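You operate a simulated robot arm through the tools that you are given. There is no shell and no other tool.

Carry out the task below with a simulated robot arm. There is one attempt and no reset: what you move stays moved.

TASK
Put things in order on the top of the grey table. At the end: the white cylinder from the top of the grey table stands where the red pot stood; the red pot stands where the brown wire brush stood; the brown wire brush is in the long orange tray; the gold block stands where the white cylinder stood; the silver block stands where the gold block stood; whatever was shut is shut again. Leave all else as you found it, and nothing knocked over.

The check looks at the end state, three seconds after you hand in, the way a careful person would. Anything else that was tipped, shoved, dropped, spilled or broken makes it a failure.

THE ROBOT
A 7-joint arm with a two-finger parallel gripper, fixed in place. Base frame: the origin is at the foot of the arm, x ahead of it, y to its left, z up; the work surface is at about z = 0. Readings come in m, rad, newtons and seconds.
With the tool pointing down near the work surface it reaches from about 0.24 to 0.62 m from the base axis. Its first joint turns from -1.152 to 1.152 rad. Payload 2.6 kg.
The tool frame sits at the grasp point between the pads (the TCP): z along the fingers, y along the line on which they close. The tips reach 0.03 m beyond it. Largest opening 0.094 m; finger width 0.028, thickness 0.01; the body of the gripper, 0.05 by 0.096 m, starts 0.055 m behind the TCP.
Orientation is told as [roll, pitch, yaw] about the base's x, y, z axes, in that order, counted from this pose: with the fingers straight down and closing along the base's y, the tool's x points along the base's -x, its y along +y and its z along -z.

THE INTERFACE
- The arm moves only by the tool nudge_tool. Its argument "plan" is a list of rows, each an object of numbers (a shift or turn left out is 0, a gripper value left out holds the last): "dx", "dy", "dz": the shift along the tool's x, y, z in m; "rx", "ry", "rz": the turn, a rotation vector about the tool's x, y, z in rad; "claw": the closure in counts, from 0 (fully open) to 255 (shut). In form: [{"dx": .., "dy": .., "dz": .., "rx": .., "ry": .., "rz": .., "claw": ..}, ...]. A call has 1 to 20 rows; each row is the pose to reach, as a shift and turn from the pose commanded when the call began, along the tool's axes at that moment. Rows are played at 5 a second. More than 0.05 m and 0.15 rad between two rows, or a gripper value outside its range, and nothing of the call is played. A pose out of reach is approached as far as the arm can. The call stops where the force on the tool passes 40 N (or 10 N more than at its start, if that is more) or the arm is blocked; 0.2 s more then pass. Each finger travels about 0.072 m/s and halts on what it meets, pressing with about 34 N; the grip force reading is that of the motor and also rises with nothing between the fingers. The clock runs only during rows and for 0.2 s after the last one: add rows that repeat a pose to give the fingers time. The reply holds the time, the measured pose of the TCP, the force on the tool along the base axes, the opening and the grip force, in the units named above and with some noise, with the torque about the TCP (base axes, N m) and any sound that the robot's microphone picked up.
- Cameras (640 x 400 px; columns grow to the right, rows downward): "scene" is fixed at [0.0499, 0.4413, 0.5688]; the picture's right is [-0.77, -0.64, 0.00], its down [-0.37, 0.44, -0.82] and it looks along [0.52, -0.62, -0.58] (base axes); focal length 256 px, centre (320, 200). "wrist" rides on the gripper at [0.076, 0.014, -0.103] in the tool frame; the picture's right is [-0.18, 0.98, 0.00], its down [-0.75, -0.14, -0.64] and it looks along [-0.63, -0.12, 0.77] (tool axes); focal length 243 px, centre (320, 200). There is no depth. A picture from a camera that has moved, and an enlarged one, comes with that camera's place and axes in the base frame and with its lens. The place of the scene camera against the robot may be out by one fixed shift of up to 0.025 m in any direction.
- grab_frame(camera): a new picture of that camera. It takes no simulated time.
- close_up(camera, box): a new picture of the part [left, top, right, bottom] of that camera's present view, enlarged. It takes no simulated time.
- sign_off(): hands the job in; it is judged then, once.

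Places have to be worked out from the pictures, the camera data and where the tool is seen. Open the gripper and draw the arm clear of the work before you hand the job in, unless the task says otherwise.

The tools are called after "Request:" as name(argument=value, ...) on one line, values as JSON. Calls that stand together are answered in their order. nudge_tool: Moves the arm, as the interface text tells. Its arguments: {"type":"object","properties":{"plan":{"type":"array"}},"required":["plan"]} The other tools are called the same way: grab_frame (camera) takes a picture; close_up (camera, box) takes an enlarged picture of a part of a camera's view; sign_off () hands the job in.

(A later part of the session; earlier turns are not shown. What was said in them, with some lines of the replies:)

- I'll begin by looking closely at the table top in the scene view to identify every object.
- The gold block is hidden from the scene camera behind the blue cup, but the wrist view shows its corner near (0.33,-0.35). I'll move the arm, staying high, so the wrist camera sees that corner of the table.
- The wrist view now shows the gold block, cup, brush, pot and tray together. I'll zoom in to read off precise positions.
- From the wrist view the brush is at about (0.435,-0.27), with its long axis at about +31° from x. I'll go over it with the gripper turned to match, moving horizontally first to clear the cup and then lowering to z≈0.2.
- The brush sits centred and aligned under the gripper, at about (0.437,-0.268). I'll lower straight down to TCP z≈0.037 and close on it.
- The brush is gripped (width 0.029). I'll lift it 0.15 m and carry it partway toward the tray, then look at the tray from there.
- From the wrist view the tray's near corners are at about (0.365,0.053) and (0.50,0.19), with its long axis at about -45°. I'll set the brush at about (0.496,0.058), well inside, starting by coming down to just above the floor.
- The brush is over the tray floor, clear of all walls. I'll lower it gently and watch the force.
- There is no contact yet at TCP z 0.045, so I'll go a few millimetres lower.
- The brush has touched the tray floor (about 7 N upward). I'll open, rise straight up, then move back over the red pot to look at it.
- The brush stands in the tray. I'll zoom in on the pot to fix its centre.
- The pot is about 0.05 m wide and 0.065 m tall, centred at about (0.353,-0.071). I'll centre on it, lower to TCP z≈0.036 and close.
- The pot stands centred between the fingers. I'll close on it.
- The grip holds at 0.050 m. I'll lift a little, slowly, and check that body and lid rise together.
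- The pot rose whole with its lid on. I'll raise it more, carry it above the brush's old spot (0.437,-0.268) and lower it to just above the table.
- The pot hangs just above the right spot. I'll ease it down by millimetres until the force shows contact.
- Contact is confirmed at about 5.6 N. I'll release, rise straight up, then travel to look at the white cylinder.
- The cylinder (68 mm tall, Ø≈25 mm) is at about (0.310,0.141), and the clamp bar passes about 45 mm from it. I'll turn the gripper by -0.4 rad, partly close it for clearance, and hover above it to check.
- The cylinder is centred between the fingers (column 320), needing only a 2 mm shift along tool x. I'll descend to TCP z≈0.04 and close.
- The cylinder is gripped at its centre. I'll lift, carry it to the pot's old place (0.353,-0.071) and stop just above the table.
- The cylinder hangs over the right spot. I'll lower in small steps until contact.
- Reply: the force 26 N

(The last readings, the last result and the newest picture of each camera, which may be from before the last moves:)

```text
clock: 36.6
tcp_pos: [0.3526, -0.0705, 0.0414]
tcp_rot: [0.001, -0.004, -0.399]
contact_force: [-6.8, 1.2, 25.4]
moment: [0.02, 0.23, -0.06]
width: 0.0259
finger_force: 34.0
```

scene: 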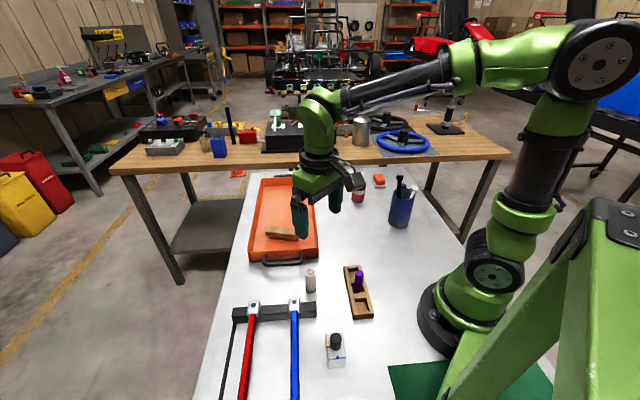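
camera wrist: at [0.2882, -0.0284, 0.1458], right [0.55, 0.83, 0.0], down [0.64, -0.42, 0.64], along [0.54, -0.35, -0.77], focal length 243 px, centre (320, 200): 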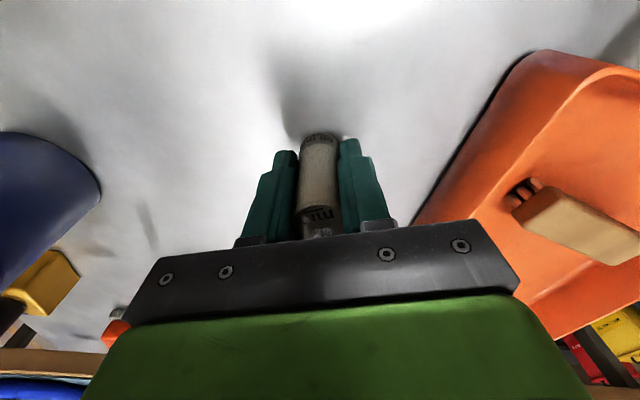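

The cylinder is firmly on the table (25 N). I'll ease off a millimetre, open, rise, and travel to a view of the gold block.

Request:
nudge_tool(plan=[{"dz": -0.001}, {"dz": -0.001, "claw": 0}, {"dz": -0.001, "claw": 0}, {"dz": -0.001, "claw": 0}, {"dz": -0.001, "claw": 0}, {"dz": -0.04}, {"dz": -0.08}, {"dz": -0.12}, {"dz": -0.16}, {"dz": -0.21}, {"dz": -0.21, "dx": -0.009, "dy": -0.043, "rz": -0.07}, {"dz": -0.21, "dx": -0.0175, "dy": -0.087, "rz": -0.14}, {"dz": -0.21, "dx": -0.026, "dy": -0.13, "rz": -0.21}, {"dz": -0.21, "dx": -0.035, "dy": -0.173, "rz": -0.28}, {"dz": -0.21, "dx": -0.0435, "dy": -0.217, "rz": -0.34}, {"dz": -0.21, "dx": -0.0523, "dy": -0.26, "rz": -0.4}, {"dz": -0.21, "dx": -0.0523, "dy": -0.26, "rz": -0.4}])

Request:
grab_frame(camera="wrist")

Request:
grab_frame(camera="scene")

```text
clock: 40.2
tcp_pos: [0.2991, -0.3315, 0.2502]
tcp_rot: [0.002, -0.001, 0.001]
contact_force: [0.3, 0.2, 1.0]
moment: [0.02, 0.0, 0.01]
width: 0.094
finger_force: 0.1
```

```text
taken
camera wrist: at [0.2232, -0.3183, 0.3506], right [0.18, 0.98, 0.0], down [0.75, -0.14, 0.64], along [0.63, -0.12, -0.77], focal length 243 px, centre (320, 200)
```

wrist: 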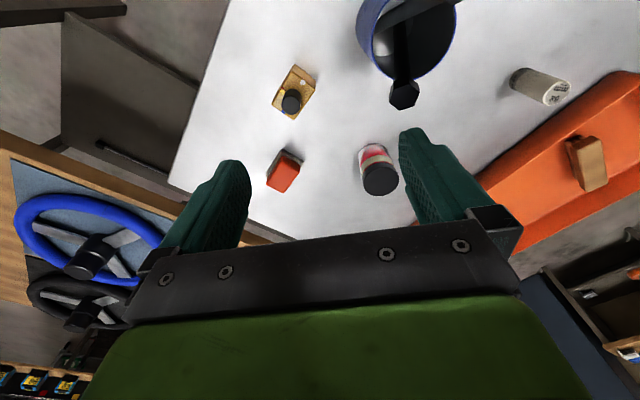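

```text
taken
```

scene: 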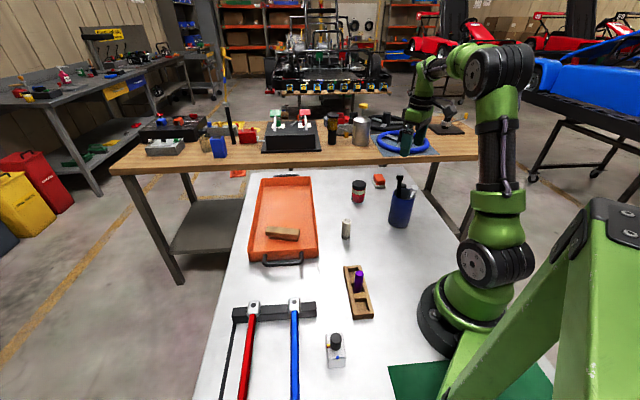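

The cylinder and pot stand upright in their new places. I'll zoom in on the gold block to measure it.

Request:
close_up(camera="wrist", box=[250, 55, 346, 115])

Request:
close_up(camera="wrist", box=[240, 0, 480, 150])

Request:
close_up(camera="scene", box=[304, 325, 368, 365])

```text
6.67 times, centred on (298, 85) of wrist
camera zoom: at [0.2232, -0.3183, 0.3506], right [0.18, 0.98, 0.0], down [0.75, -0.14, 0.64], along [0.63, -0.12, -0.77], focal length 1618 px, centre (467, 967)
```

zoom: 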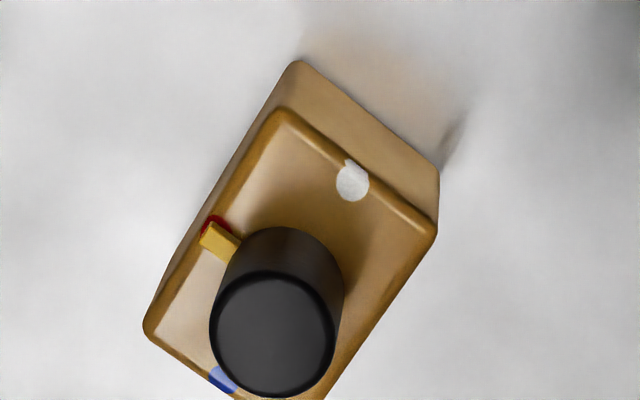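

```text
2.67 times, centred on (360, 75) of wrist
camera zoom: at [0.2232, -0.3183, 0.3506], right [0.18, 0.98, 0.0], down [0.75, -0.14, 0.64], along [0.63, -0.12, -0.77], focal length 647 px, centre (213, 533)
```

zoom: 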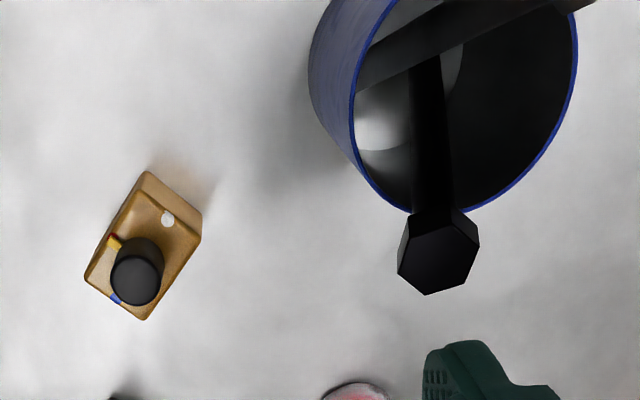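

```text
10.00 times, centred on (336, 345) of scene
camera zoom: at [0.0499, 0.4413, 0.5688], right [-0.77, -0.64, 0.0], down [-0.37, 0.44, -0.82], along [0.52, -0.62, -0.58], focal length 2557 px, centre (160, -1250)
```

zoom: 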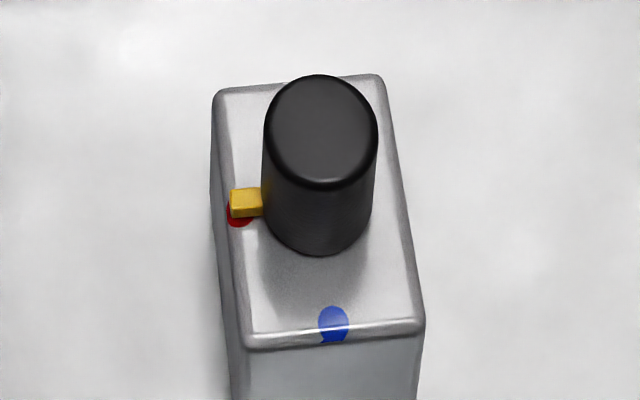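

The gold block is about 0.047 x 0.034 x 0.038 m with a knob and a pointer on top. It is centred at about (0.311,-0.368), with its long axis at about -47°. I'll grip its two short end faces so the fingers stay clear of the pointer, so I'm turning to yaw +0.75 and hovering lower to check.

Request:
nudge_tool(plan=[{"dx": -0.002, "dy": -0.006, "rz": -0.125}, {"dx": -0.004, "dy": -0.012, "rz": -0.25}, {"dx": -0.006, "dy": -0.018, "rz": -0.375}, {"dx": -0.008, "dy": -0.025, "rz": -0.5}, {"dx": -0.01, "dy": -0.031, "rz": -0.625}, {"dx": -0.012, "dy": -0.0368, "rz": -0.75}, {"dx": -0.012, "dy": -0.0368, "rz": -0.75, "dz": 0.04}, {"dx": -0.012, "dy": -0.0368, "rz": -0.75, "dz": 0.08}, {"dx": -0.012, "dy": -0.0368, "rz": -0.75, "dz": 0.11}, {"dx": -0.012, "dy": -0.0368, "rz": -0.75, "dz": 0.11}])

Request:
grab_frame(camera="wrist")

Request:
close_up(camera="wrist", box=[250, 60, 410, 160])

Request:
close_up(camera="scene", box=[330, 120, 458, 200])

```text
clock: 42.4
tcp_pos: [0.3107, -0.3692, 0.1395]
tcp_rot: [-0.002, -0.001, 0.75]
contact_force: [-0.4, 0.6, -0.3]
moment: [-0.03, -0.02, 0.02]
width: 0.0938
finger_force: 0.1
```

```text
taken
camera wrist: at [0.2452, -0.4114, 0.2403], right [-0.54, 0.84, 0.0], down [0.65, 0.41, 0.64], along [0.54, 0.34, -0.77], focal length 243 px, centre (320, 200)
```

wrist: 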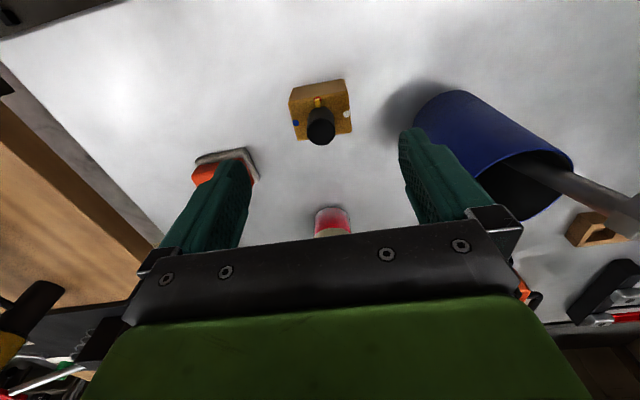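

```text
4.00 times, centred on (330, 110) of wrist
camera zoom: at [0.2452, -0.4114, 0.2403], right [-0.54, 0.84, 0.0], down [0.65, 0.41, 0.64], along [0.54, 0.34, -0.77], focal length 970 px, centre (280, 560)
```

zoom: 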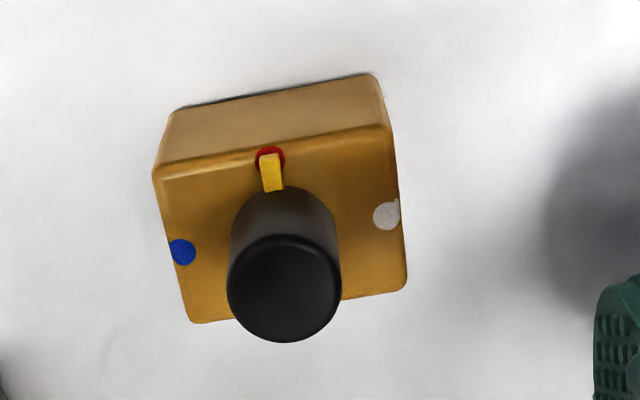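

```text
5.00 times, centred on (394, 160) of scene
camera zoom: at [0.0499, 0.4413, 0.5688], right [-0.77, -0.64, 0.0], down [-0.37, 0.44, -0.82], along [0.52, -0.62, -0.58], focal length 1278 px, centre (-50, 400)
```

zoom: 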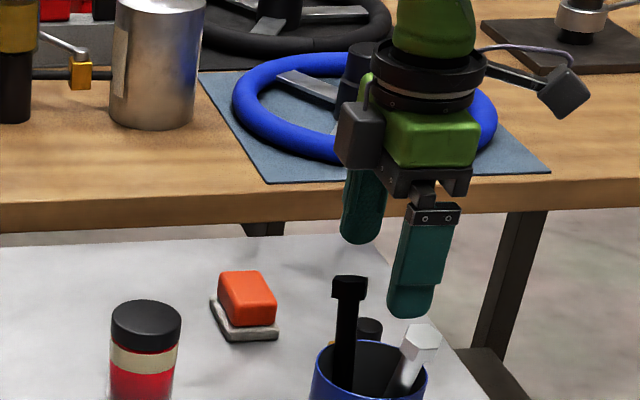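

The block is centred within 1 mm and square to the gripper. I'll descend to TCP z≈0.036 (knob top is about 0.07, palm stays near 0.09) and close on the end faces.

Request:
nudge_tool(plan=[{"dx": -0.001, "dy": 0.001, "dz": 0.03}, {"dx": -0.001, "dy": 0.001, "dz": 0.06}, {"dx": -0.001, "dy": 0.001, "dz": 0.085}, {"dx": -0.001, "dy": 0.001, "dz": 0.1035}, {"dx": -0.001, "dy": 0.001, "dz": 0.1035}, {"dx": -0.001, "dy": 0.001, "dz": 0.1035, "claw": 255}, {"dx": -0.001, "dy": 0.001, "dz": 0.1035, "claw": 255}, {"dx": -0.001, "dy": 0.001, "dz": 0.1035, "claw": 255}, {"dx": -0.001, "dy": 0.001, "dz": 0.1035, "claw": 255}])

Request:
grab_frame(camera="wrist")

```text
clock: 44.4
tcp_pos: [0.3117, -0.3655, 0.0371]
tcp_rot: [0.0, 0.001, 0.75]
contact_force: [0.9, -0.3, 0.1]
moment: [-0.04, -0.02, 0.03]
width: 0.0541
finger_force: 34.4
```

```text
taken
camera wrist: at [0.2464, -0.4086, 0.1372], right [-0.54, 0.84, 0.0], down [0.65, 0.41, 0.64], along [0.54, 0.34, -0.77], focal length 243 px, centre (320, 200)
```

wrist: 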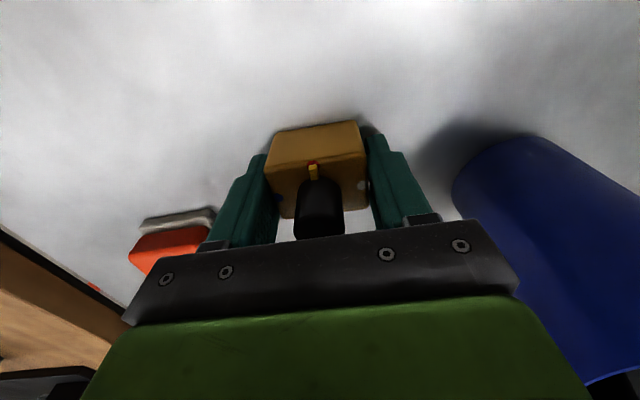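

The grip closed at 0.054 m, a bit wider than I estimated, so I'll look closely before lifting.

Request:
close_up(camera="wrist", box=[200, 100, 440, 250])

Request:
close_up(camera="scene", box=[330, 140, 458, 220])

```text
2.67 times, centred on (320, 175) of wrist
camera zoom: at [0.2464, -0.4086, 0.1372], right [-0.54, 0.84, 0.0], down [0.65, 0.41, 0.64], along [0.54, 0.34, -0.77], focal length 647 px, centre (320, 267)
```

zoom: 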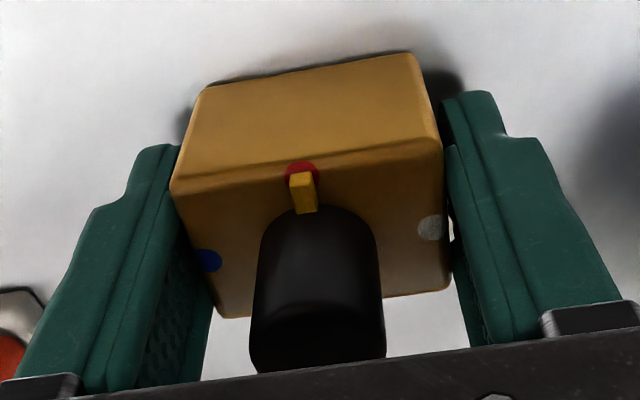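

```text
5.00 times, centred on (394, 180) of scene
camera zoom: at [0.0499, 0.4413, 0.5688], right [-0.77, -0.64, 0.0], down [-0.37, 0.44, -0.82], along [0.52, -0.62, -0.58], focal length 1278 px, centre (-50, 300)
```

zoom: 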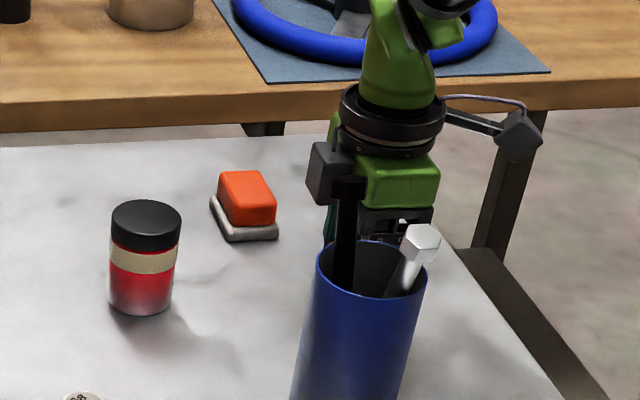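

Request:
close_up(camera="wrist", box=[250, 110, 330, 160])

Request:
close_up(camera="wrist", box=[330, 110, 410, 160])

Request:
close_up(camera="wrist", box=[330, 160, 410, 210])

Request:
close_up(camera="wrist", box=[240, 160, 320, 210])

```text
8.00 times, centred on (290, 135) of wrist
camera zoom: at [0.2464, -0.4086, 0.1372], right [-0.54, 0.84, 0.0], down [0.65, 0.41, 0.64], along [0.54, 0.34, -0.77], focal length 1941 px, centre (560, 720)
```

zoom: 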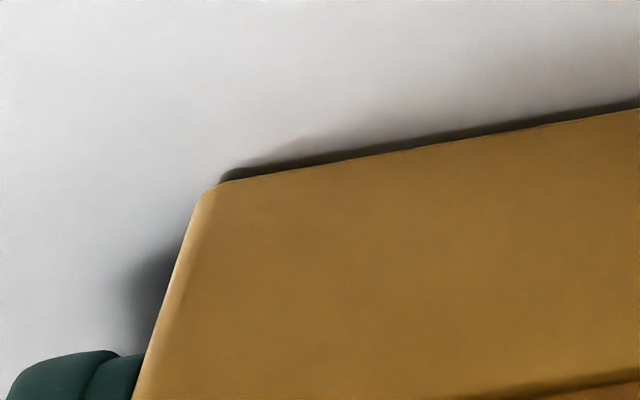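

```text
8.00 times, centred on (370, 135) of wrist
camera zoom: at [0.2464, -0.4086, 0.1372], right [-0.54, 0.84, 0.0], down [0.65, 0.41, 0.64], along [0.54, 0.34, -0.77], focal length 1941 px, centre (-80, 720)
```

zoom: 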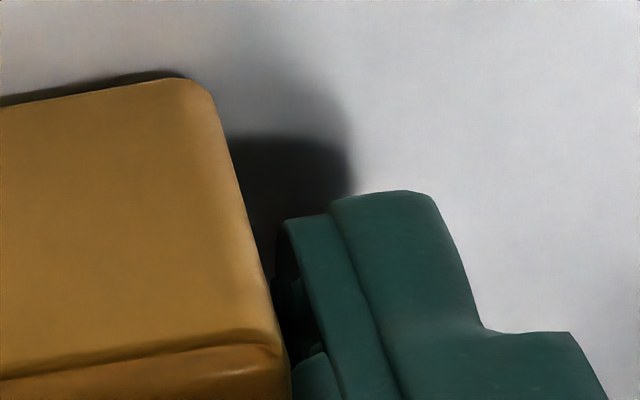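

```text
8.00 times, centred on (370, 185) of wrist
camera zoom: at [0.2464, -0.4086, 0.1372], right [-0.54, 0.84, 0.0], down [0.65, 0.41, 0.64], along [0.54, 0.34, -0.77], focal length 1941 px, centre (-80, 320)
```

zoom: 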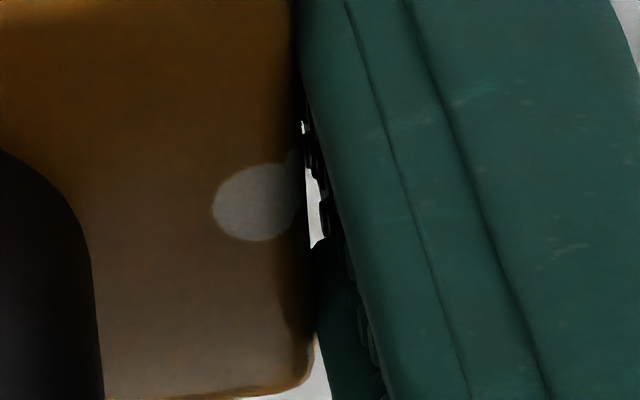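

```text
8.00 times, centred on (280, 185) of wrist
camera zoom: at [0.2464, -0.4086, 0.1372], right [-0.54, 0.84, 0.0], down [0.65, 0.41, 0.64], along [0.54, 0.34, -0.77], focal length 1941 px, centre (640, 320)
```

zoom: 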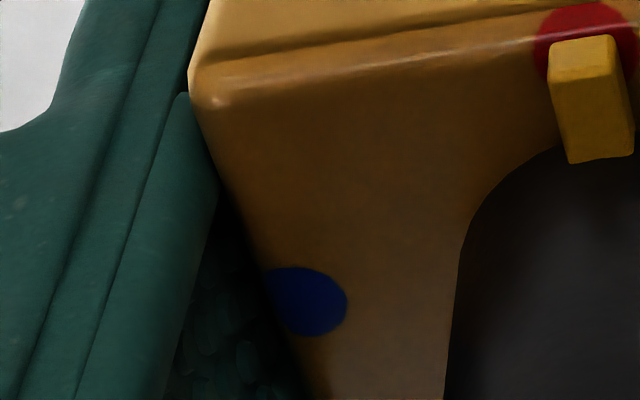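

There seems to be a small gap at one finger pad, so I'll do a tiny 8 mm test lift to see whether the block is really held.

Request:
nudge_tool(plan=[{"dz": -0.003}, {"dz": -0.006}, {"dz": -0.008}, {"dz": -0.008}])

Request:
close_up(camera="wrist", box=[200, 100, 440, 250])

```text
clock: 45.4
tcp_pos: [0.3117, -0.3664, 0.0447]
tcp_rot: [-0.002, 0.001, 0.75]
contact_force: [-0.1, 0.1, -2.9]
moment: [0.0, -0.01, 0.01]
width: 0.0542
finger_force: 33.8
```

```text
2.67 times, centred on (320, 175) of wrist
camera zoom: at [0.2468, -0.4091, 0.1453], right [-0.54, 0.84, 0.0], down [0.65, 0.41, 0.64], along [0.54, 0.34, -0.77], focal length 647 px, centre (320, 267)
```

zoom: 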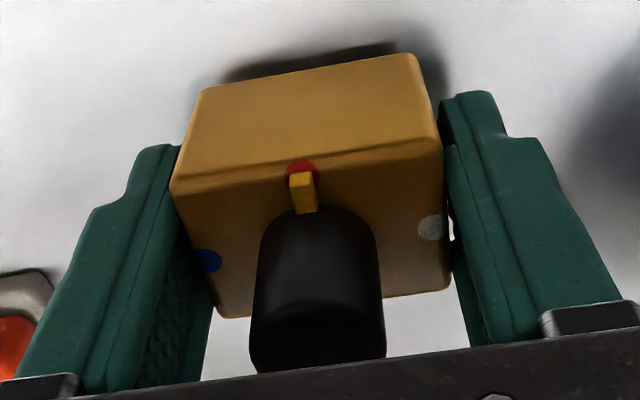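

The block is held (about 3 N weight) and rose level. I'll lift it high over the pens, carry it to the cylinder's old place and turn to yaw -0.4, which keeps the fingers clear of the clamp bar.

Request:
nudge_tool(plan=[{"dz": -0.041}, {"dz": -0.082}, {"dz": -0.123}, {"dz": -0.164}, {"dz": -0.205}, {"dz": -0.205}, {"dz": -0.205, "dx": -0.0314, "dy": 0.0338, "rz": 0.1045}, {"dz": -0.205, "dx": -0.0627, "dy": 0.0676, "rz": 0.209}, {"dz": -0.205, "dx": -0.0941, "dy": 0.1015, "rz": 0.3136}, {"dz": -0.205, "dx": -0.1255, "dy": 0.1353, "rz": 0.4182}, {"dz": -0.205, "dx": -0.1568, "dy": 0.1691, "rz": 0.5227}, {"dz": -0.205, "dx": -0.1882, "dy": 0.2029, "rz": 0.6273}, {"dz": -0.205, "dx": -0.2195, "dy": 0.2367, "rz": 0.7318}, {"dz": -0.205, "dx": -0.2509, "dy": 0.2705, "rz": 0.8364}, {"dz": -0.205, "dx": -0.2823, "dy": 0.3044, "rz": 0.9409}, {"dz": -0.205, "dx": -0.3136, "dy": 0.3382, "rz": 1.0455}, {"dz": -0.205, "dx": -0.345, "dy": 0.372, "rz": 1.15}, {"dz": -0.205, "dx": -0.345, "dy": 0.372, "rz": 1.15}])

Request:
grab_frame(camera="wrist")

Request:
grab_frame(camera="scene")

```text
clock: 49.2
tcp_pos: [0.312, 0.1408, 0.2499]
tcp_rot: [0.001, -0.002, -0.4]
contact_force: [-0.3, -0.3, -4.1]
moment: [-0.01, 0.02, 0.0]
width: 0.0545
finger_force: 33.6
```

```text
taken
camera wrist: at [0.2467, 0.1823, 0.3506], right [0.55, 0.83, 0.0], down [0.64, -0.42, 0.64], along [0.54, -0.36, -0.77], focal length 243 px, centre (320, 200)
```

wrist: 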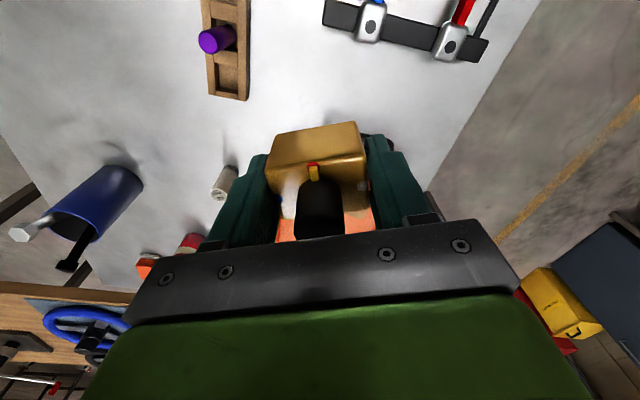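

```text
taken
```

scene: 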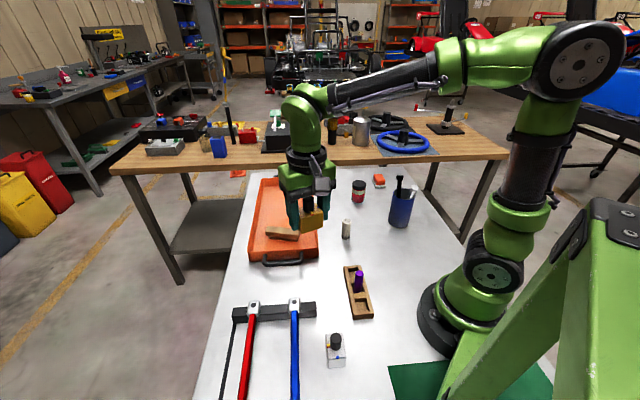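

The block is over the target. I'll lower it to just above the table.

Request:
nudge_tool(plan=[{"dz": 0.04}, {"dz": 0.08}, {"dz": 0.12}, {"dz": 0.16}, {"dz": 0.19}, {"dz": 0.207}, {"dz": 0.207}])

Request:
grab_frame(camera="wrist")

Request:
close_up(camera="scene", box=[220, 240, 380, 340])

```text
clock: 50.8
tcp_pos: [0.3101, 0.1411, 0.0412]
tcp_rot: [-0.001, -0.001, -0.398]
contact_force: [0.0, 0.2, -2.8]
moment: [0.03, 0.01, 0.0]
width: 0.0543
finger_force: 34.4
```

```text
taken
camera wrist: at [0.2462, 0.1828, 0.1426], right [0.55, 0.83, 0.0], down [0.64, -0.42, 0.64], along [0.54, -0.35, -0.77], focal length 243 px, centre (320, 200)
```

wrist: 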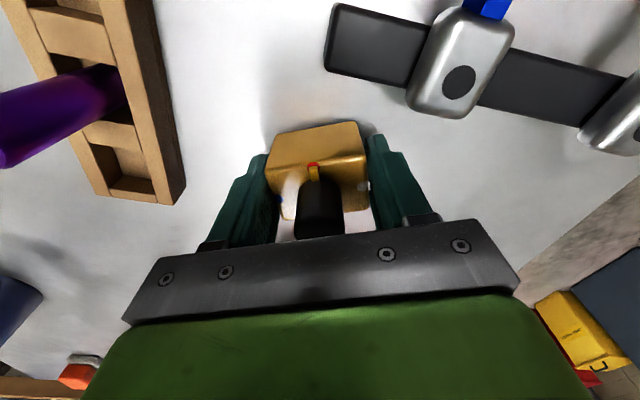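

```text
4.00 times, centred on (300, 290) of scene
camera zoom: at [0.0499, 0.4413, 0.5688], right [-0.77, -0.64, 0.0], down [-0.37, 0.44, -0.82], along [0.52, -0.62, -0.58], focal length 1023 px, centre (400, -160)
```

zoom: 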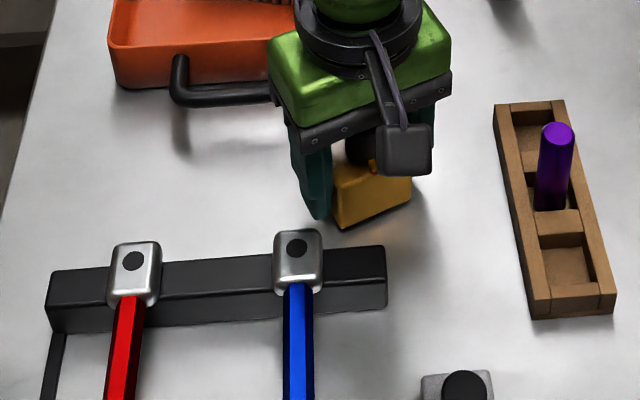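

There is good clearance to the bar. I'll ease down to contact.

Request:
nudge_tool(plan=[{"dz": 0.0015}, {"dz": 0.003}, {"dz": 0.004}, {"dz": 0.004}])

```text
clock: 51.8
tcp_pos: [0.3107, 0.1405, 0.0383]
tcp_rot: [0.0, -0.001, -0.399]
contact_force: [-0.3, 0.3, -3.1]
moment: [0.0, 0.02, 0.03]
width: 0.0541
finger_force: 33.9
```

Request:
nudge_tool(plan=[{"dz": 0.0008}, {"dz": 0.0016}, {"dz": 0.0016}])

```text
clock: 52.6
tcp_pos: [0.3099, 0.1407, 0.037]
tcp_rot: [0.002, -0.002, -0.4]
contact_force: [-0.3, -0.9, -1.0]
moment: [-0.12, 0.0, 0.02]
width: 0.054
finger_force: 34.0
```

Request:
nudge_tool(plan=[{"dz": 0.0006}, {"dz": 0.0006}])

```text
clock: 53.2
tcp_pos: [0.3106, 0.1405, 0.0359]
tcp_rot: [0.001, -0.002, -0.402]
contact_force: [-5.4, -5.7, 18.3]
moment: [-0.18, 0.25, -0.02]
width: 0.0539
finger_force: 33.7
```

The block rests on the table (18 N). I'll open partway (about 0.075 m), rise, and move toward a view of the silver block.

Request:
nudge_tool(plan=[{"dz": -0.0005}, {"dz": -0.0005, "claw": 50}, {"dz": -0.0005, "claw": 50}, {"dz": -0.0005, "claw": 50}, {"dz": -0.03, "claw": 50}, {"dz": -0.07, "claw": 50}, {"dz": -0.11, "claw": 50}, {"dz": -0.15, "claw": 50}, {"dz": -0.2, "claw": 50}, {"dz": -0.2, "claw": 50}])

Request:
grab_frame(camera="wrist")

Request:
grab_frame(camera="scene")

```text
clock: 55.4
tcp_pos: [0.3105, 0.1413, 0.2355]
tcp_rot: [0.0, -0.002, -0.4]
contact_force: [0.4, -0.6, 0.2]
moment: [0.03, 0.04, 0.03]
width: 0.0758
finger_force: 0.0
```

```text
taken
camera wrist: at [0.2446, 0.1823, 0.3363], right [0.55, 0.83, 0.0], down [0.64, -0.42, 0.64], along [0.54, -0.35, -0.77], focal length 243 px, centre (320, 200)
```

wrist: 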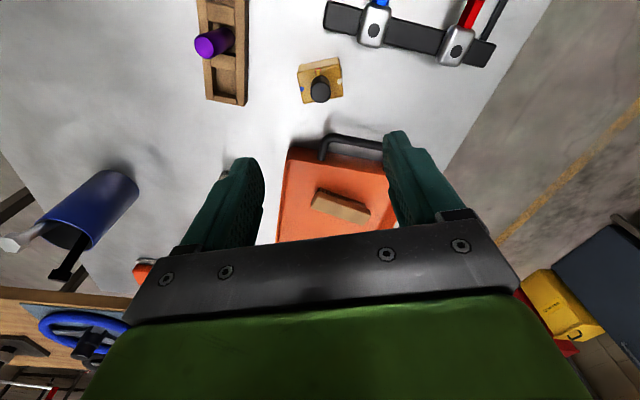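

```text
taken
```

scene: 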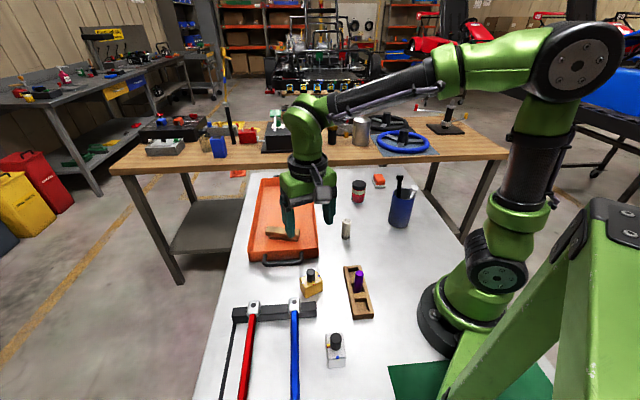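

The gold block stands in the cylinder's place. The scene puts the silver block at about (0.172,0.221), with its long axis at about -45°, so I'll move above it at yaw +0.785.

Request:
nudge_tool(plan=[{"dx": 0.0176, "dy": 0.0022, "rz": -0.1317}, {"dx": 0.0353, "dy": 0.0044, "rz": -0.2633}, {"dx": 0.0529, "dy": 0.0066, "rz": -0.395}, {"dx": 0.0705, "dy": 0.0088, "rz": -0.5267}, {"dx": 0.0882, "dy": 0.011, "rz": -0.6583}, {"dx": 0.1058, "dy": 0.0132, "rz": -0.79}, {"dx": 0.1234, "dy": 0.0154, "rz": -0.9217}, {"dx": 0.1411, "dy": 0.0176, "rz": -1.0533}, {"dx": 0.1587, "dy": 0.0198, "rz": -1.185}, {"dx": 0.1587, "dy": 0.0198, "rz": -1.185}])

Request:
grab_frame(camera="wrist")

Request:
grab_frame(camera="scene")

```text
clock: 57.6
tcp_pos: [0.1714, 0.2206, 0.2354]
tcp_rot: [-0.002, 0.0, 0.788]
contact_force: [-0.2, -0.1, -0.7]
moment: [0.02, -0.01, 0.03]
width: 0.0755
finger_force: 0.0
```

```text
taken
camera wrist: at [0.1077, 0.1761, 0.3365], right [-0.57, 0.82, 0.0], down [0.63, 0.43, 0.64], along [0.53, 0.36, -0.77], focal length 243 px, centre (320, 200)
```

wrist: 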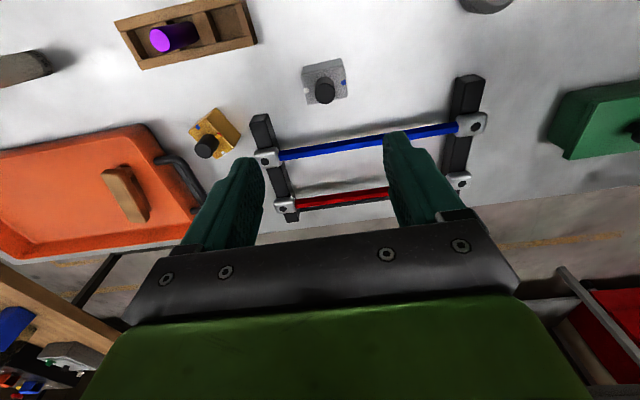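

```text
taken
```

scene: 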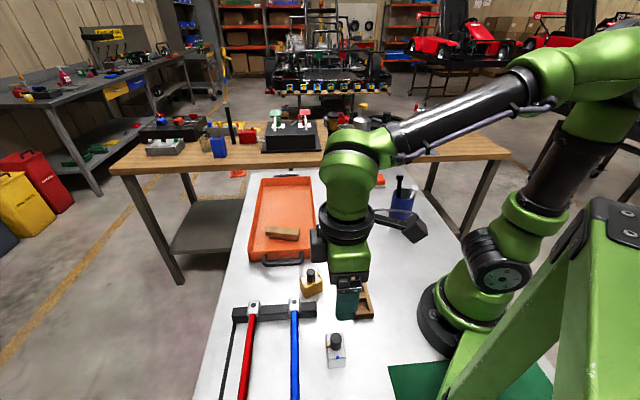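

Request:
close_up(camera="wrist", box=[276, 45, 372, 105])

Request:
close_up(camera="wrist", box=[100, 0, 640, 250])

```text
6.67 times, centred on (324, 75) of wrist
camera zoom: at [0.1077, 0.1761, 0.3365], right [-0.57, 0.82, 0.0], down [0.63, 0.43, 0.64], along [0.53, 0.36, -0.77], focal length 1618 px, centre (293, 1033)
```

zoom: 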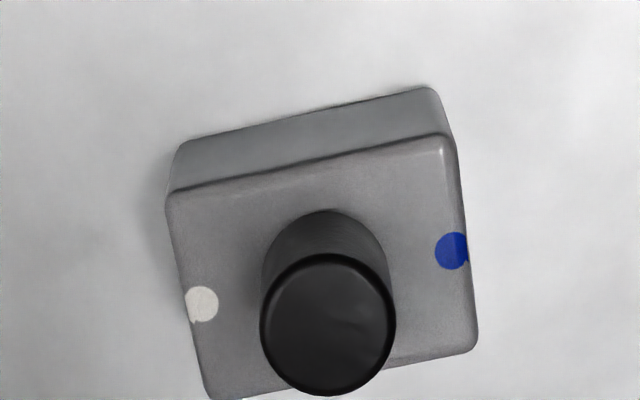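

```text
1.19 times, centred on (370, 125) of wrist
camera zoom: at [0.1077, 0.1761, 0.3365], right [-0.57, 0.82, 0.0], down [0.63, 0.43, 0.64], along [0.53, 0.36, -0.77], focal length 288 px, centre (261, 289)
```

zoom: 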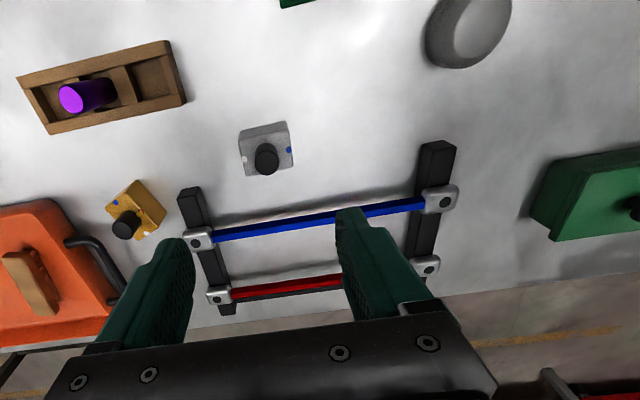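

The silver block's centre is offset by (-0.0023,+0.0052) in the tool frame and it is already aligned. I'll shift over it and descend fully open.

Request:
nudge_tool(plan=[{"dx": -0.0023, "dy": 0.005, "claw": 0}, {"dx": -0.0023, "dy": 0.005, "dz": 0.04}, {"dx": -0.0023, "dy": 0.005, "dz": 0.08}, {"dx": -0.0023, "dy": 0.005, "dz": 0.12}, {"dx": -0.0023, "dy": 0.005, "dz": 0.12}])

Request:
grab_frame(camera="wrist")

Request:
grab_frame(camera="scene")

Request:
close_up(camera="wrist", box=[240, 60, 400, 160])

```text
clock: 58.8
tcp_pos: [0.1695, 0.2266, 0.1153]
tcp_rot: [-0.002, 0.0, 0.785]
contact_force: [0.8, 0.4, 0.5]
moment: [0.0, 0.01, 0.0]
width: 0.0938
finger_force: 0.0
```

```text
taken
camera wrist: at [0.1064, 0.1814, 0.215], right [-0.56, 0.83, 0.0], down [0.63, 0.43, 0.64], along [0.53, 0.36, -0.77], focal length 243 px, centre (320, 200)
```

wrist: 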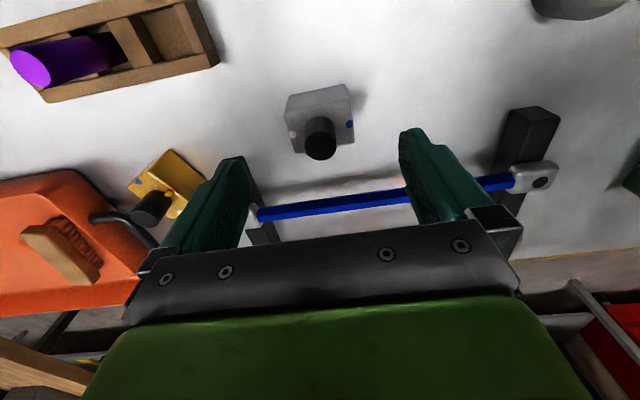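

```text
taken
```

scene: 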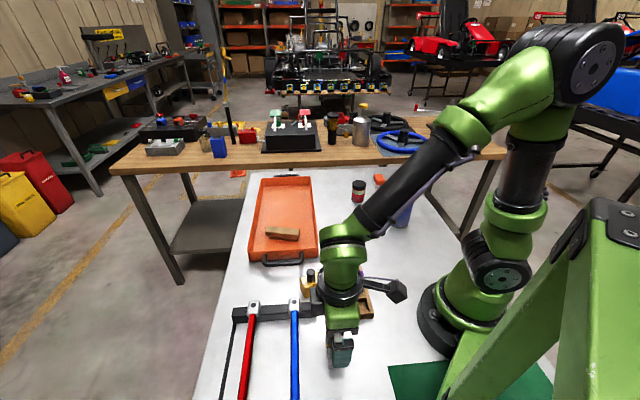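

```text
4.00 times, centred on (320, 110) of wrist
camera zoom: at [0.1064, 0.1814, 0.215], right [-0.56, 0.83, 0.0], down [0.63, 0.43, 0.64], along [0.53, 0.36, -0.77], focal length 970 px, centre (320, 560)
```

zoom: 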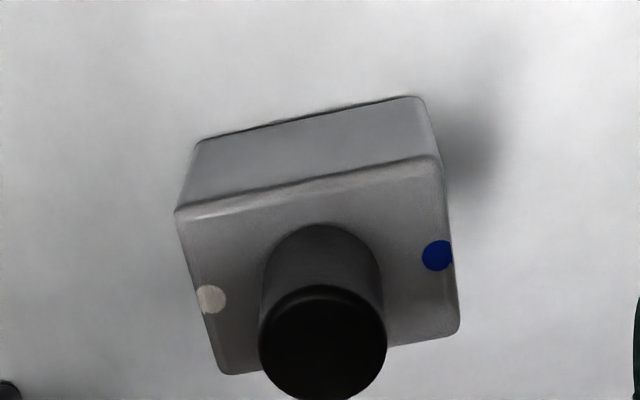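

The offset is now under 1 mm. I'll descend to TCP z≈0.036 and close on the end faces.

Request:
nudge_tool(plan=[{"dx": 0.0006, "dy": 0.001, "dz": 0.03}, {"dx": 0.0006, "dy": 0.001, "dz": 0.06}, {"dx": 0.0006, "dy": 0.001, "dz": 0.0785}, {"dx": 0.0006, "dy": 0.001, "dz": 0.0785}, {"dx": 0.0006, "dy": 0.001, "dz": 0.0785, "claw": 255}, {"dx": 0.0006, "dy": 0.001, "dz": 0.0785, "claw": 255}, {"dx": 0.0006, "dy": 0.001, "dz": 0.0785, "claw": 255}, {"dx": 0.0006, "dy": 0.001, "dz": 0.0785, "claw": 255}])

Request:
close_up(camera="wrist", box=[200, 100, 440, 250])

Request:
close_up(camera="scene", box=[240, 280, 432, 400])

```text
clock: 60.6
tcp_pos: [0.1693, 0.2267, 0.0361]
tcp_rot: [-0.002, 0.0, 0.785]
contact_force: [-1.0, 0.2, 0.7]
moment: [0.0, -0.02, 0.0]
width: 0.0541
finger_force: 33.8
```

```text
2.67 times, centred on (320, 175) of wrist
camera zoom: at [0.1052, 0.1816, 0.1372], right [-0.56, 0.83, 0.0], down [0.63, 0.43, 0.64], along [0.53, 0.36, -0.77], focal length 647 px, centre (320, 267)
```

zoom: 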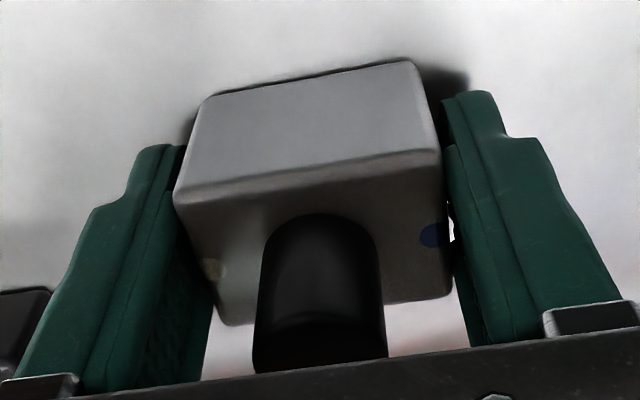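

```text
3.33 times, centred on (336, 340) of scene
camera zoom: at [0.0499, 0.4413, 0.5688], right [-0.77, -0.64, 0.0], down [-0.37, 0.44, -0.82], along [0.52, -0.62, -0.58], focal length 852 px, centre (267, -267)
```

zoom: 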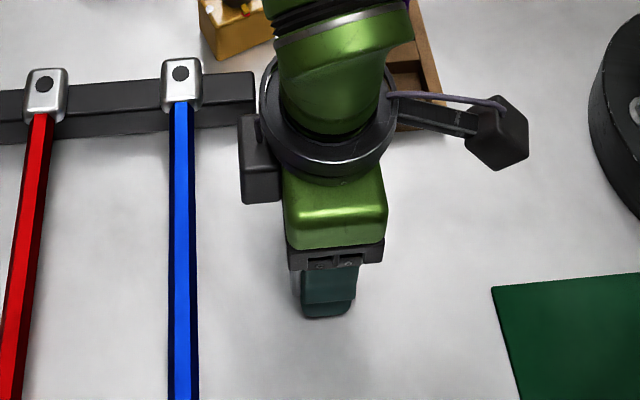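

The silver block is gripped just like the gold one. I'll lift it to z≈0.25 and carry it on an arc in front of the base to above the gold block's old place (0.311,-0.368).

Request:
nudge_tool(plan=[{"dz": -0.04}, {"dz": -0.085}, {"dz": -0.13}, {"dz": -0.17}, {"dz": -0.214}, {"dz": -0.214, "dx": -0.0007, "dy": -0.0456}, {"dz": -0.214, "dx": -0.0014, "dy": -0.0912}, {"dz": -0.214, "dx": -0.0021, "dy": -0.1368}, {"dz": -0.214, "dx": -0.0028, "dy": -0.1824}, {"dz": -0.214, "dx": 0.0241, "dy": -0.2178}, {"dz": -0.214, "dx": 0.0509, "dy": -0.2531}, {"dz": -0.214, "dx": 0.0778, "dy": -0.2885}, {"dz": -0.214, "dx": 0.1046, "dy": -0.3238}, {"dz": -0.214, "dx": 0.1315, "dy": -0.3592}, {"dz": -0.214, "dx": 0.163, "dy": -0.3861, "rz": 0.01}, {"dz": -0.214, "dx": 0.1944, "dy": -0.413, "rz": 0.02}, {"dz": -0.214, "dx": 0.2259, "dy": -0.4399, "rz": 0.03}, {"dz": -0.214, "dx": 0.2574, "dy": -0.4668, "rz": 0.035}, {"dz": -0.214, "dx": 0.2888, "dy": -0.4937, "rz": 0.035}, {"dz": -0.214, "dx": 0.3203, "dy": -0.5206, "rz": 0.035}])

Request:
grab_frame(camera="wrist")

Request:
grab_frame(camera="scene")

```text
clock: 64.8
tcp_pos: [0.3099, -0.367, 0.252]
tcp_rot: [0.001, -0.003, 0.752]
contact_force: [1.2, 0.0, -3.6]
moment: [0.01, -0.02, -0.01]
width: 0.0539
finger_force: 34.0
```

```text
taken
camera wrist: at [0.2447, -0.4102, 0.3527], right [-0.54, 0.84, 0.0], down [0.65, 0.41, 0.64], along [0.54, 0.34, -0.77], focal length 243 px, centre (320, 200)
```

wrist: 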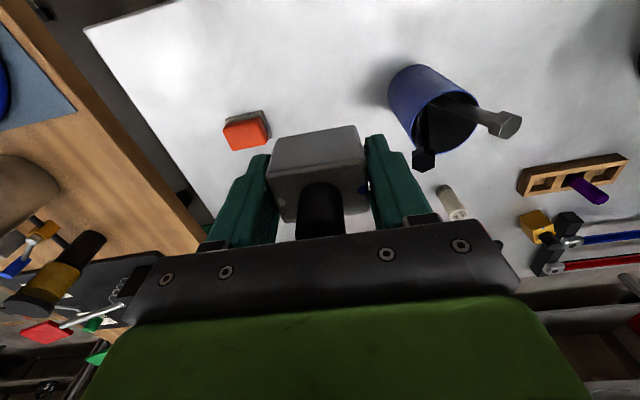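

```text
taken
```

scene: 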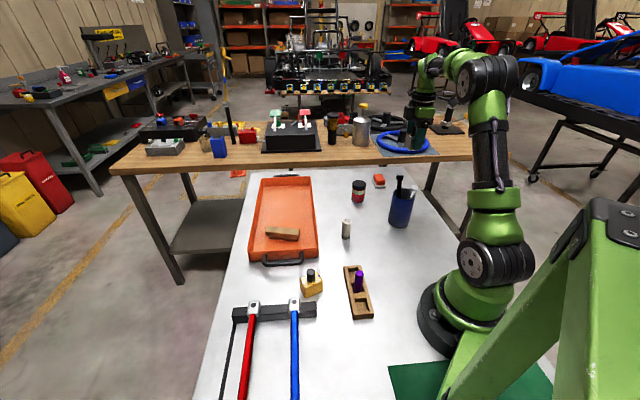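

I'm over the gold block's old spot. I'll lower straight down to just above the table.

Request:
nudge_tool(plan=[{"dz": 0.0}, {"dz": 0.045}, {"dz": 0.09}, {"dz": 0.135}, {"dz": 0.175}, {"dz": 0.2}, {"dz": 0.21}, {"dz": 0.21}])

Request:
grab_frame(camera="wrist")

```text
clock: 66.6
tcp_pos: [0.3103, -0.3682, 0.0399]
tcp_rot: [0.0, -0.002, 0.752]
contact_force: [0.0, 0.2, -2.5]
moment: [0.01, 0.0, 0.02]
width: 0.0542
finger_force: 33.5
```

```text
taken
camera wrist: at [0.245, -0.411, 0.1416], right [-0.54, 0.84, 0.0], down [0.65, 0.41, 0.64], along [0.54, 0.34, -0.77], focal length 243 px, centre (320, 200)
```

wrist: 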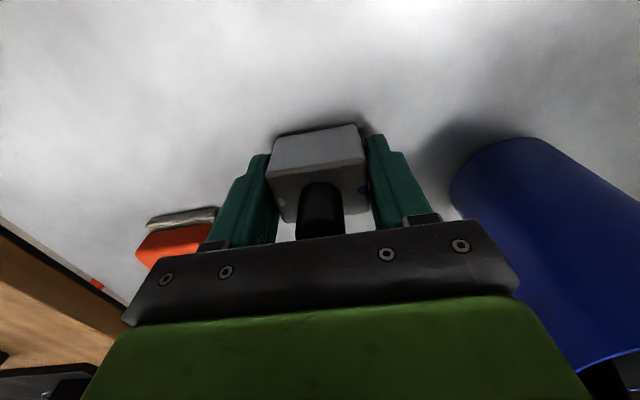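

Request:
nudge_tool(plan=[{"dz": 0.0012}, {"dz": 0.0024}, {"dz": 0.003}, {"dz": 0.003}])

```text
clock: 67.6
tcp_pos: [0.3105, -0.3686, 0.0389]
tcp_rot: [0.0, 0.0, 0.752]
contact_force: [0.3, 0.0, -3.3]
moment: [-0.06, 0.0, -0.02]
width: 0.0543
finger_force: 34.1
```

The block still hangs (-3.3 N), so I'll lower a little further.

Request:
nudge_tool(plan=[{"dz": 0.0008}, {"dz": 0.0015}, {"dz": 0.0015}])

```text
clock: 68.4
tcp_pos: [0.3101, -0.3682, 0.0367]
tcp_rot: [0.001, 0.0, 0.752]
contact_force: [-0.3, 0.2, -3.0]
moment: [0.02, 0.0, 0.0]
width: 0.0541
finger_force: 34.0
```

Request:
nudge_tool(plan=[{"dz": 0.0007}, {"dz": 0.0012}, {"dz": 0.0012}])

```text
clock: 69.2
tcp_pos: [0.3101, -0.3684, 0.0373]
tcp_rot: [-0.002, -0.001, 0.749]
contact_force: [-1.0, 1.9, 1.8]
moment: [0.19, 0.13, -0.03]
width: 0.0541
finger_force: 34.3
```

The block is resting lightly on the table (force swung from -3 to +1.8 N). I'll open and rise straight up high, then check everything.

Request:
nudge_tool(plan=[{"dz": 0.0003}, {"dz": 0.0003, "claw": 0}, {"dz": 0.0003, "claw": 0}, {"dz": 0.0003, "claw": 0}, {"dz": 0.0003, "claw": 0}, {"dz": -0.03}, {"dz": -0.07}, {"dz": -0.11}, {"dz": -0.15}, {"dz": -0.19}, {"dz": -0.22}, {"dz": -0.22}])

Request:
grab_frame(camera="wrist")

Request:
close_up(camera="wrist", box=[270, 50, 366, 110])

```text
clock: 71.8
tcp_pos: [0.3088, -0.3672, 0.2568]
tcp_rot: [0.0, 0.0, 0.75]
contact_force: [-0.1, -0.5, 0.1]
moment: [-0.01, 0.03, 0.0]
width: 0.094
finger_force: 0.0
```

```text
taken
camera wrist: at [0.2446, -0.4103, 0.3578], right [-0.54, 0.84, 0.0], down [0.65, 0.41, 0.64], along [0.54, 0.34, -0.77], focal length 243 px, centre (320, 200)
```

wrist: 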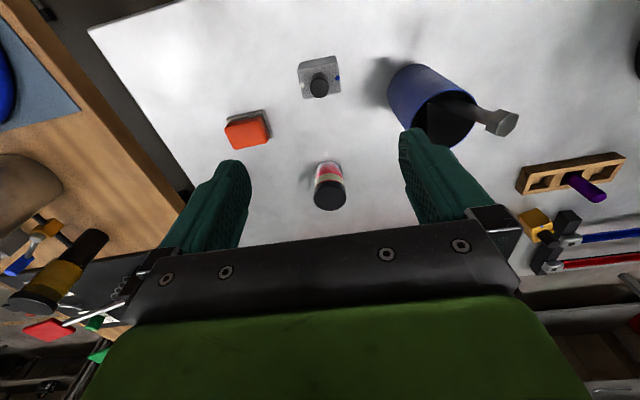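

```text
6.67 times, centred on (318, 80) of wrist
camera zoom: at [0.2446, -0.4103, 0.3578], right [-0.54, 0.84, 0.0], down [0.65, 0.41, 0.64], along [0.54, 0.34, -0.77], focal length 1618 px, centre (333, 1000)
```

zoom: 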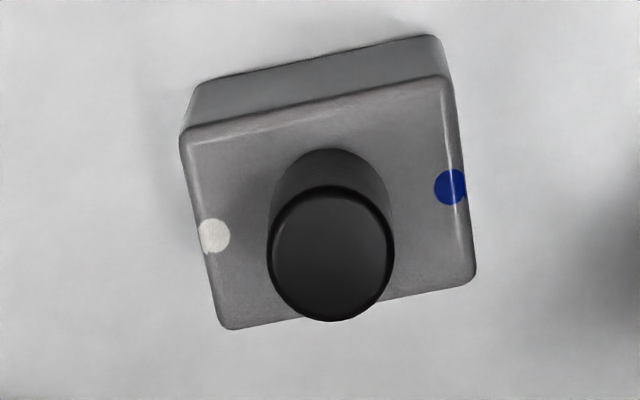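

The silver block stands upright on the gold block's spot. I'll draw the arm back to roughly its starting pose and inspect the whole table.

Request:
nudge_tool(plan=[{"dz": -0.03}, {"dz": -0.06}, {"dz": -0.06, "dx": -0.0397, "dy": 0.0154, "rz": 0.107}, {"dz": -0.06, "dx": -0.0794, "dy": 0.0307, "rz": 0.214}, {"dz": -0.06, "dx": -0.1191, "dy": 0.0461, "rz": 0.321}, {"dz": -0.06, "dx": -0.1589, "dy": 0.0614, "rz": 0.429}, {"dz": -0.06, "dx": -0.1986, "dy": 0.0768, "rz": 0.536}, {"dz": -0.06, "dx": -0.2383, "dy": 0.0921, "rz": 0.643}, {"dz": -0.06, "dx": -0.278, "dy": 0.1075, "rz": 0.75}, {"dz": -0.06, "dx": -0.278, "dy": 0.1075, "rz": 0.75}])

Request:
grab_frame(camera="scene")

Request:
close_up(camera="scene", box=[220, 160, 440, 297])

Request:
close_up(camera="scene", box=[220, 260, 440, 397])

Request:
grab_frame(camera="wrist")

```text
clock: 74.0
tcp_pos: [0.4419, -0.1004, 0.3169]
tcp_rot: [-0.001, -0.002, -0.002]
contact_force: [0.8, -0.2, 1.0]
moment: [0.01, -0.01, 0.04]
width: 0.094
finger_force: 0.1
```

```text
taken
```

scene: 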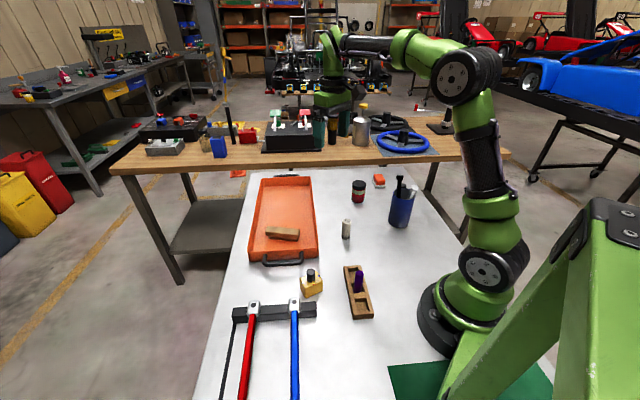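

```text
2.91 times, centred on (330, 228) of scene
camera zoom: at [0.0499, 0.4413, 0.5688], right [-0.77, -0.64, 0.0], down [-0.37, 0.44, -0.82], along [0.52, -0.62, -0.58], focal length 744 px, centre (291, 117)
```

zoom: 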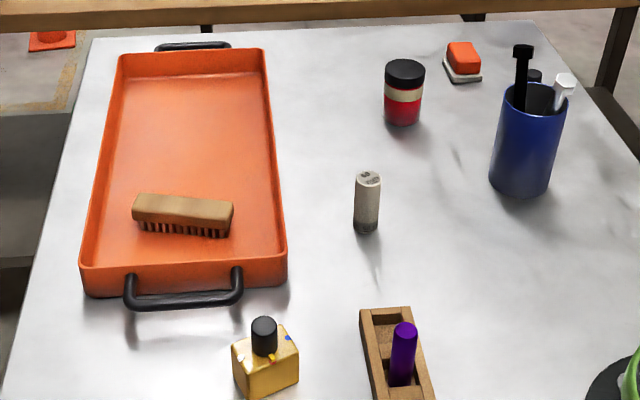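

```text
2.91 times, centred on (330, 328) of scene
camera zoom: at [0.0499, 0.4413, 0.5688], right [-0.77, -0.64, 0.0], down [-0.37, 0.44, -0.82], along [0.52, -0.62, -0.58], focal length 744 px, centre (291, -174)
```

zoom: 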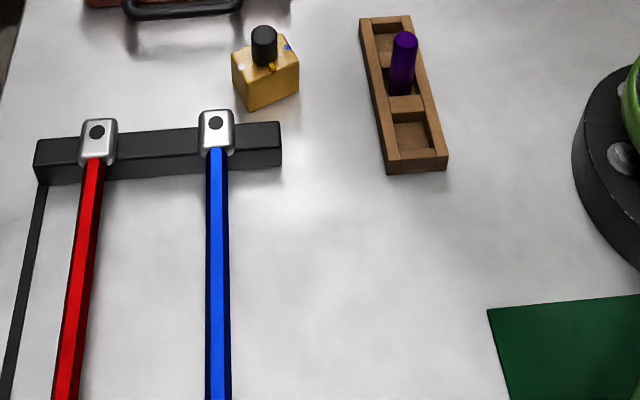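

```text
taken
camera wrist: at [0.3655, -0.0866, 0.4164], right [0.19, 0.98, 0.0], down [0.75, -0.14, 0.64], along [0.63, -0.12, -0.77], focal length 243 px, centre (320, 200)
```

wrist: 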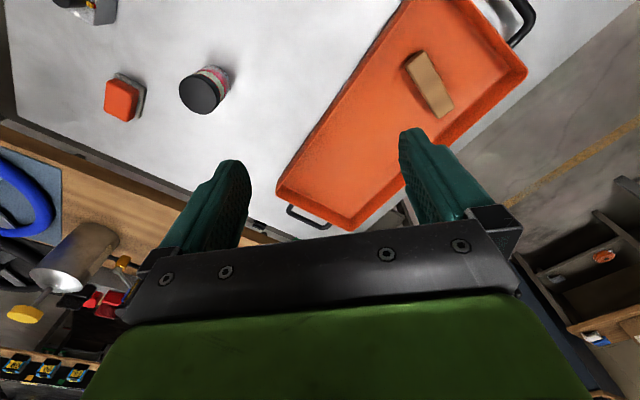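

Everything matches the request: brush in the tray, pot, cylinder and both blocks upright in their new places, and everything else where it was. Nothing was opened along the way, and the gripper is open with the arm clear, so I'm handing in.

Request:
sign_off()

```text
The job is handed in.
```

I put all five things where you asked and handed the job in. The result of the check isn't known to me. In the last pictures everything stood upright and nothing else on the table had moved.

- **Brown wire brush:** it is in the long orange tray, near the front handle and clear of the walls.
- **Red pot:** it stands where the brush was, with its lid on.
- **White cylinder:** it stands where the pot was.
- **Gold block:** it stands where the cylinder was. I turned it about 65° from how it faced before, so the gripper would clear the clamp bar next to it.
- **Silver block:** it stands where the gold block was, facing the same way as before within a couple of degrees. That leaves its pointer on the opposite side from where the gold block's pointer was.

I gripped both blocks by their end faces, so the knobs and pointers were not touched. I opened nothing along the way, so there was nothing to shut again. The arm ended open and drawn clear, close to its starting pose.
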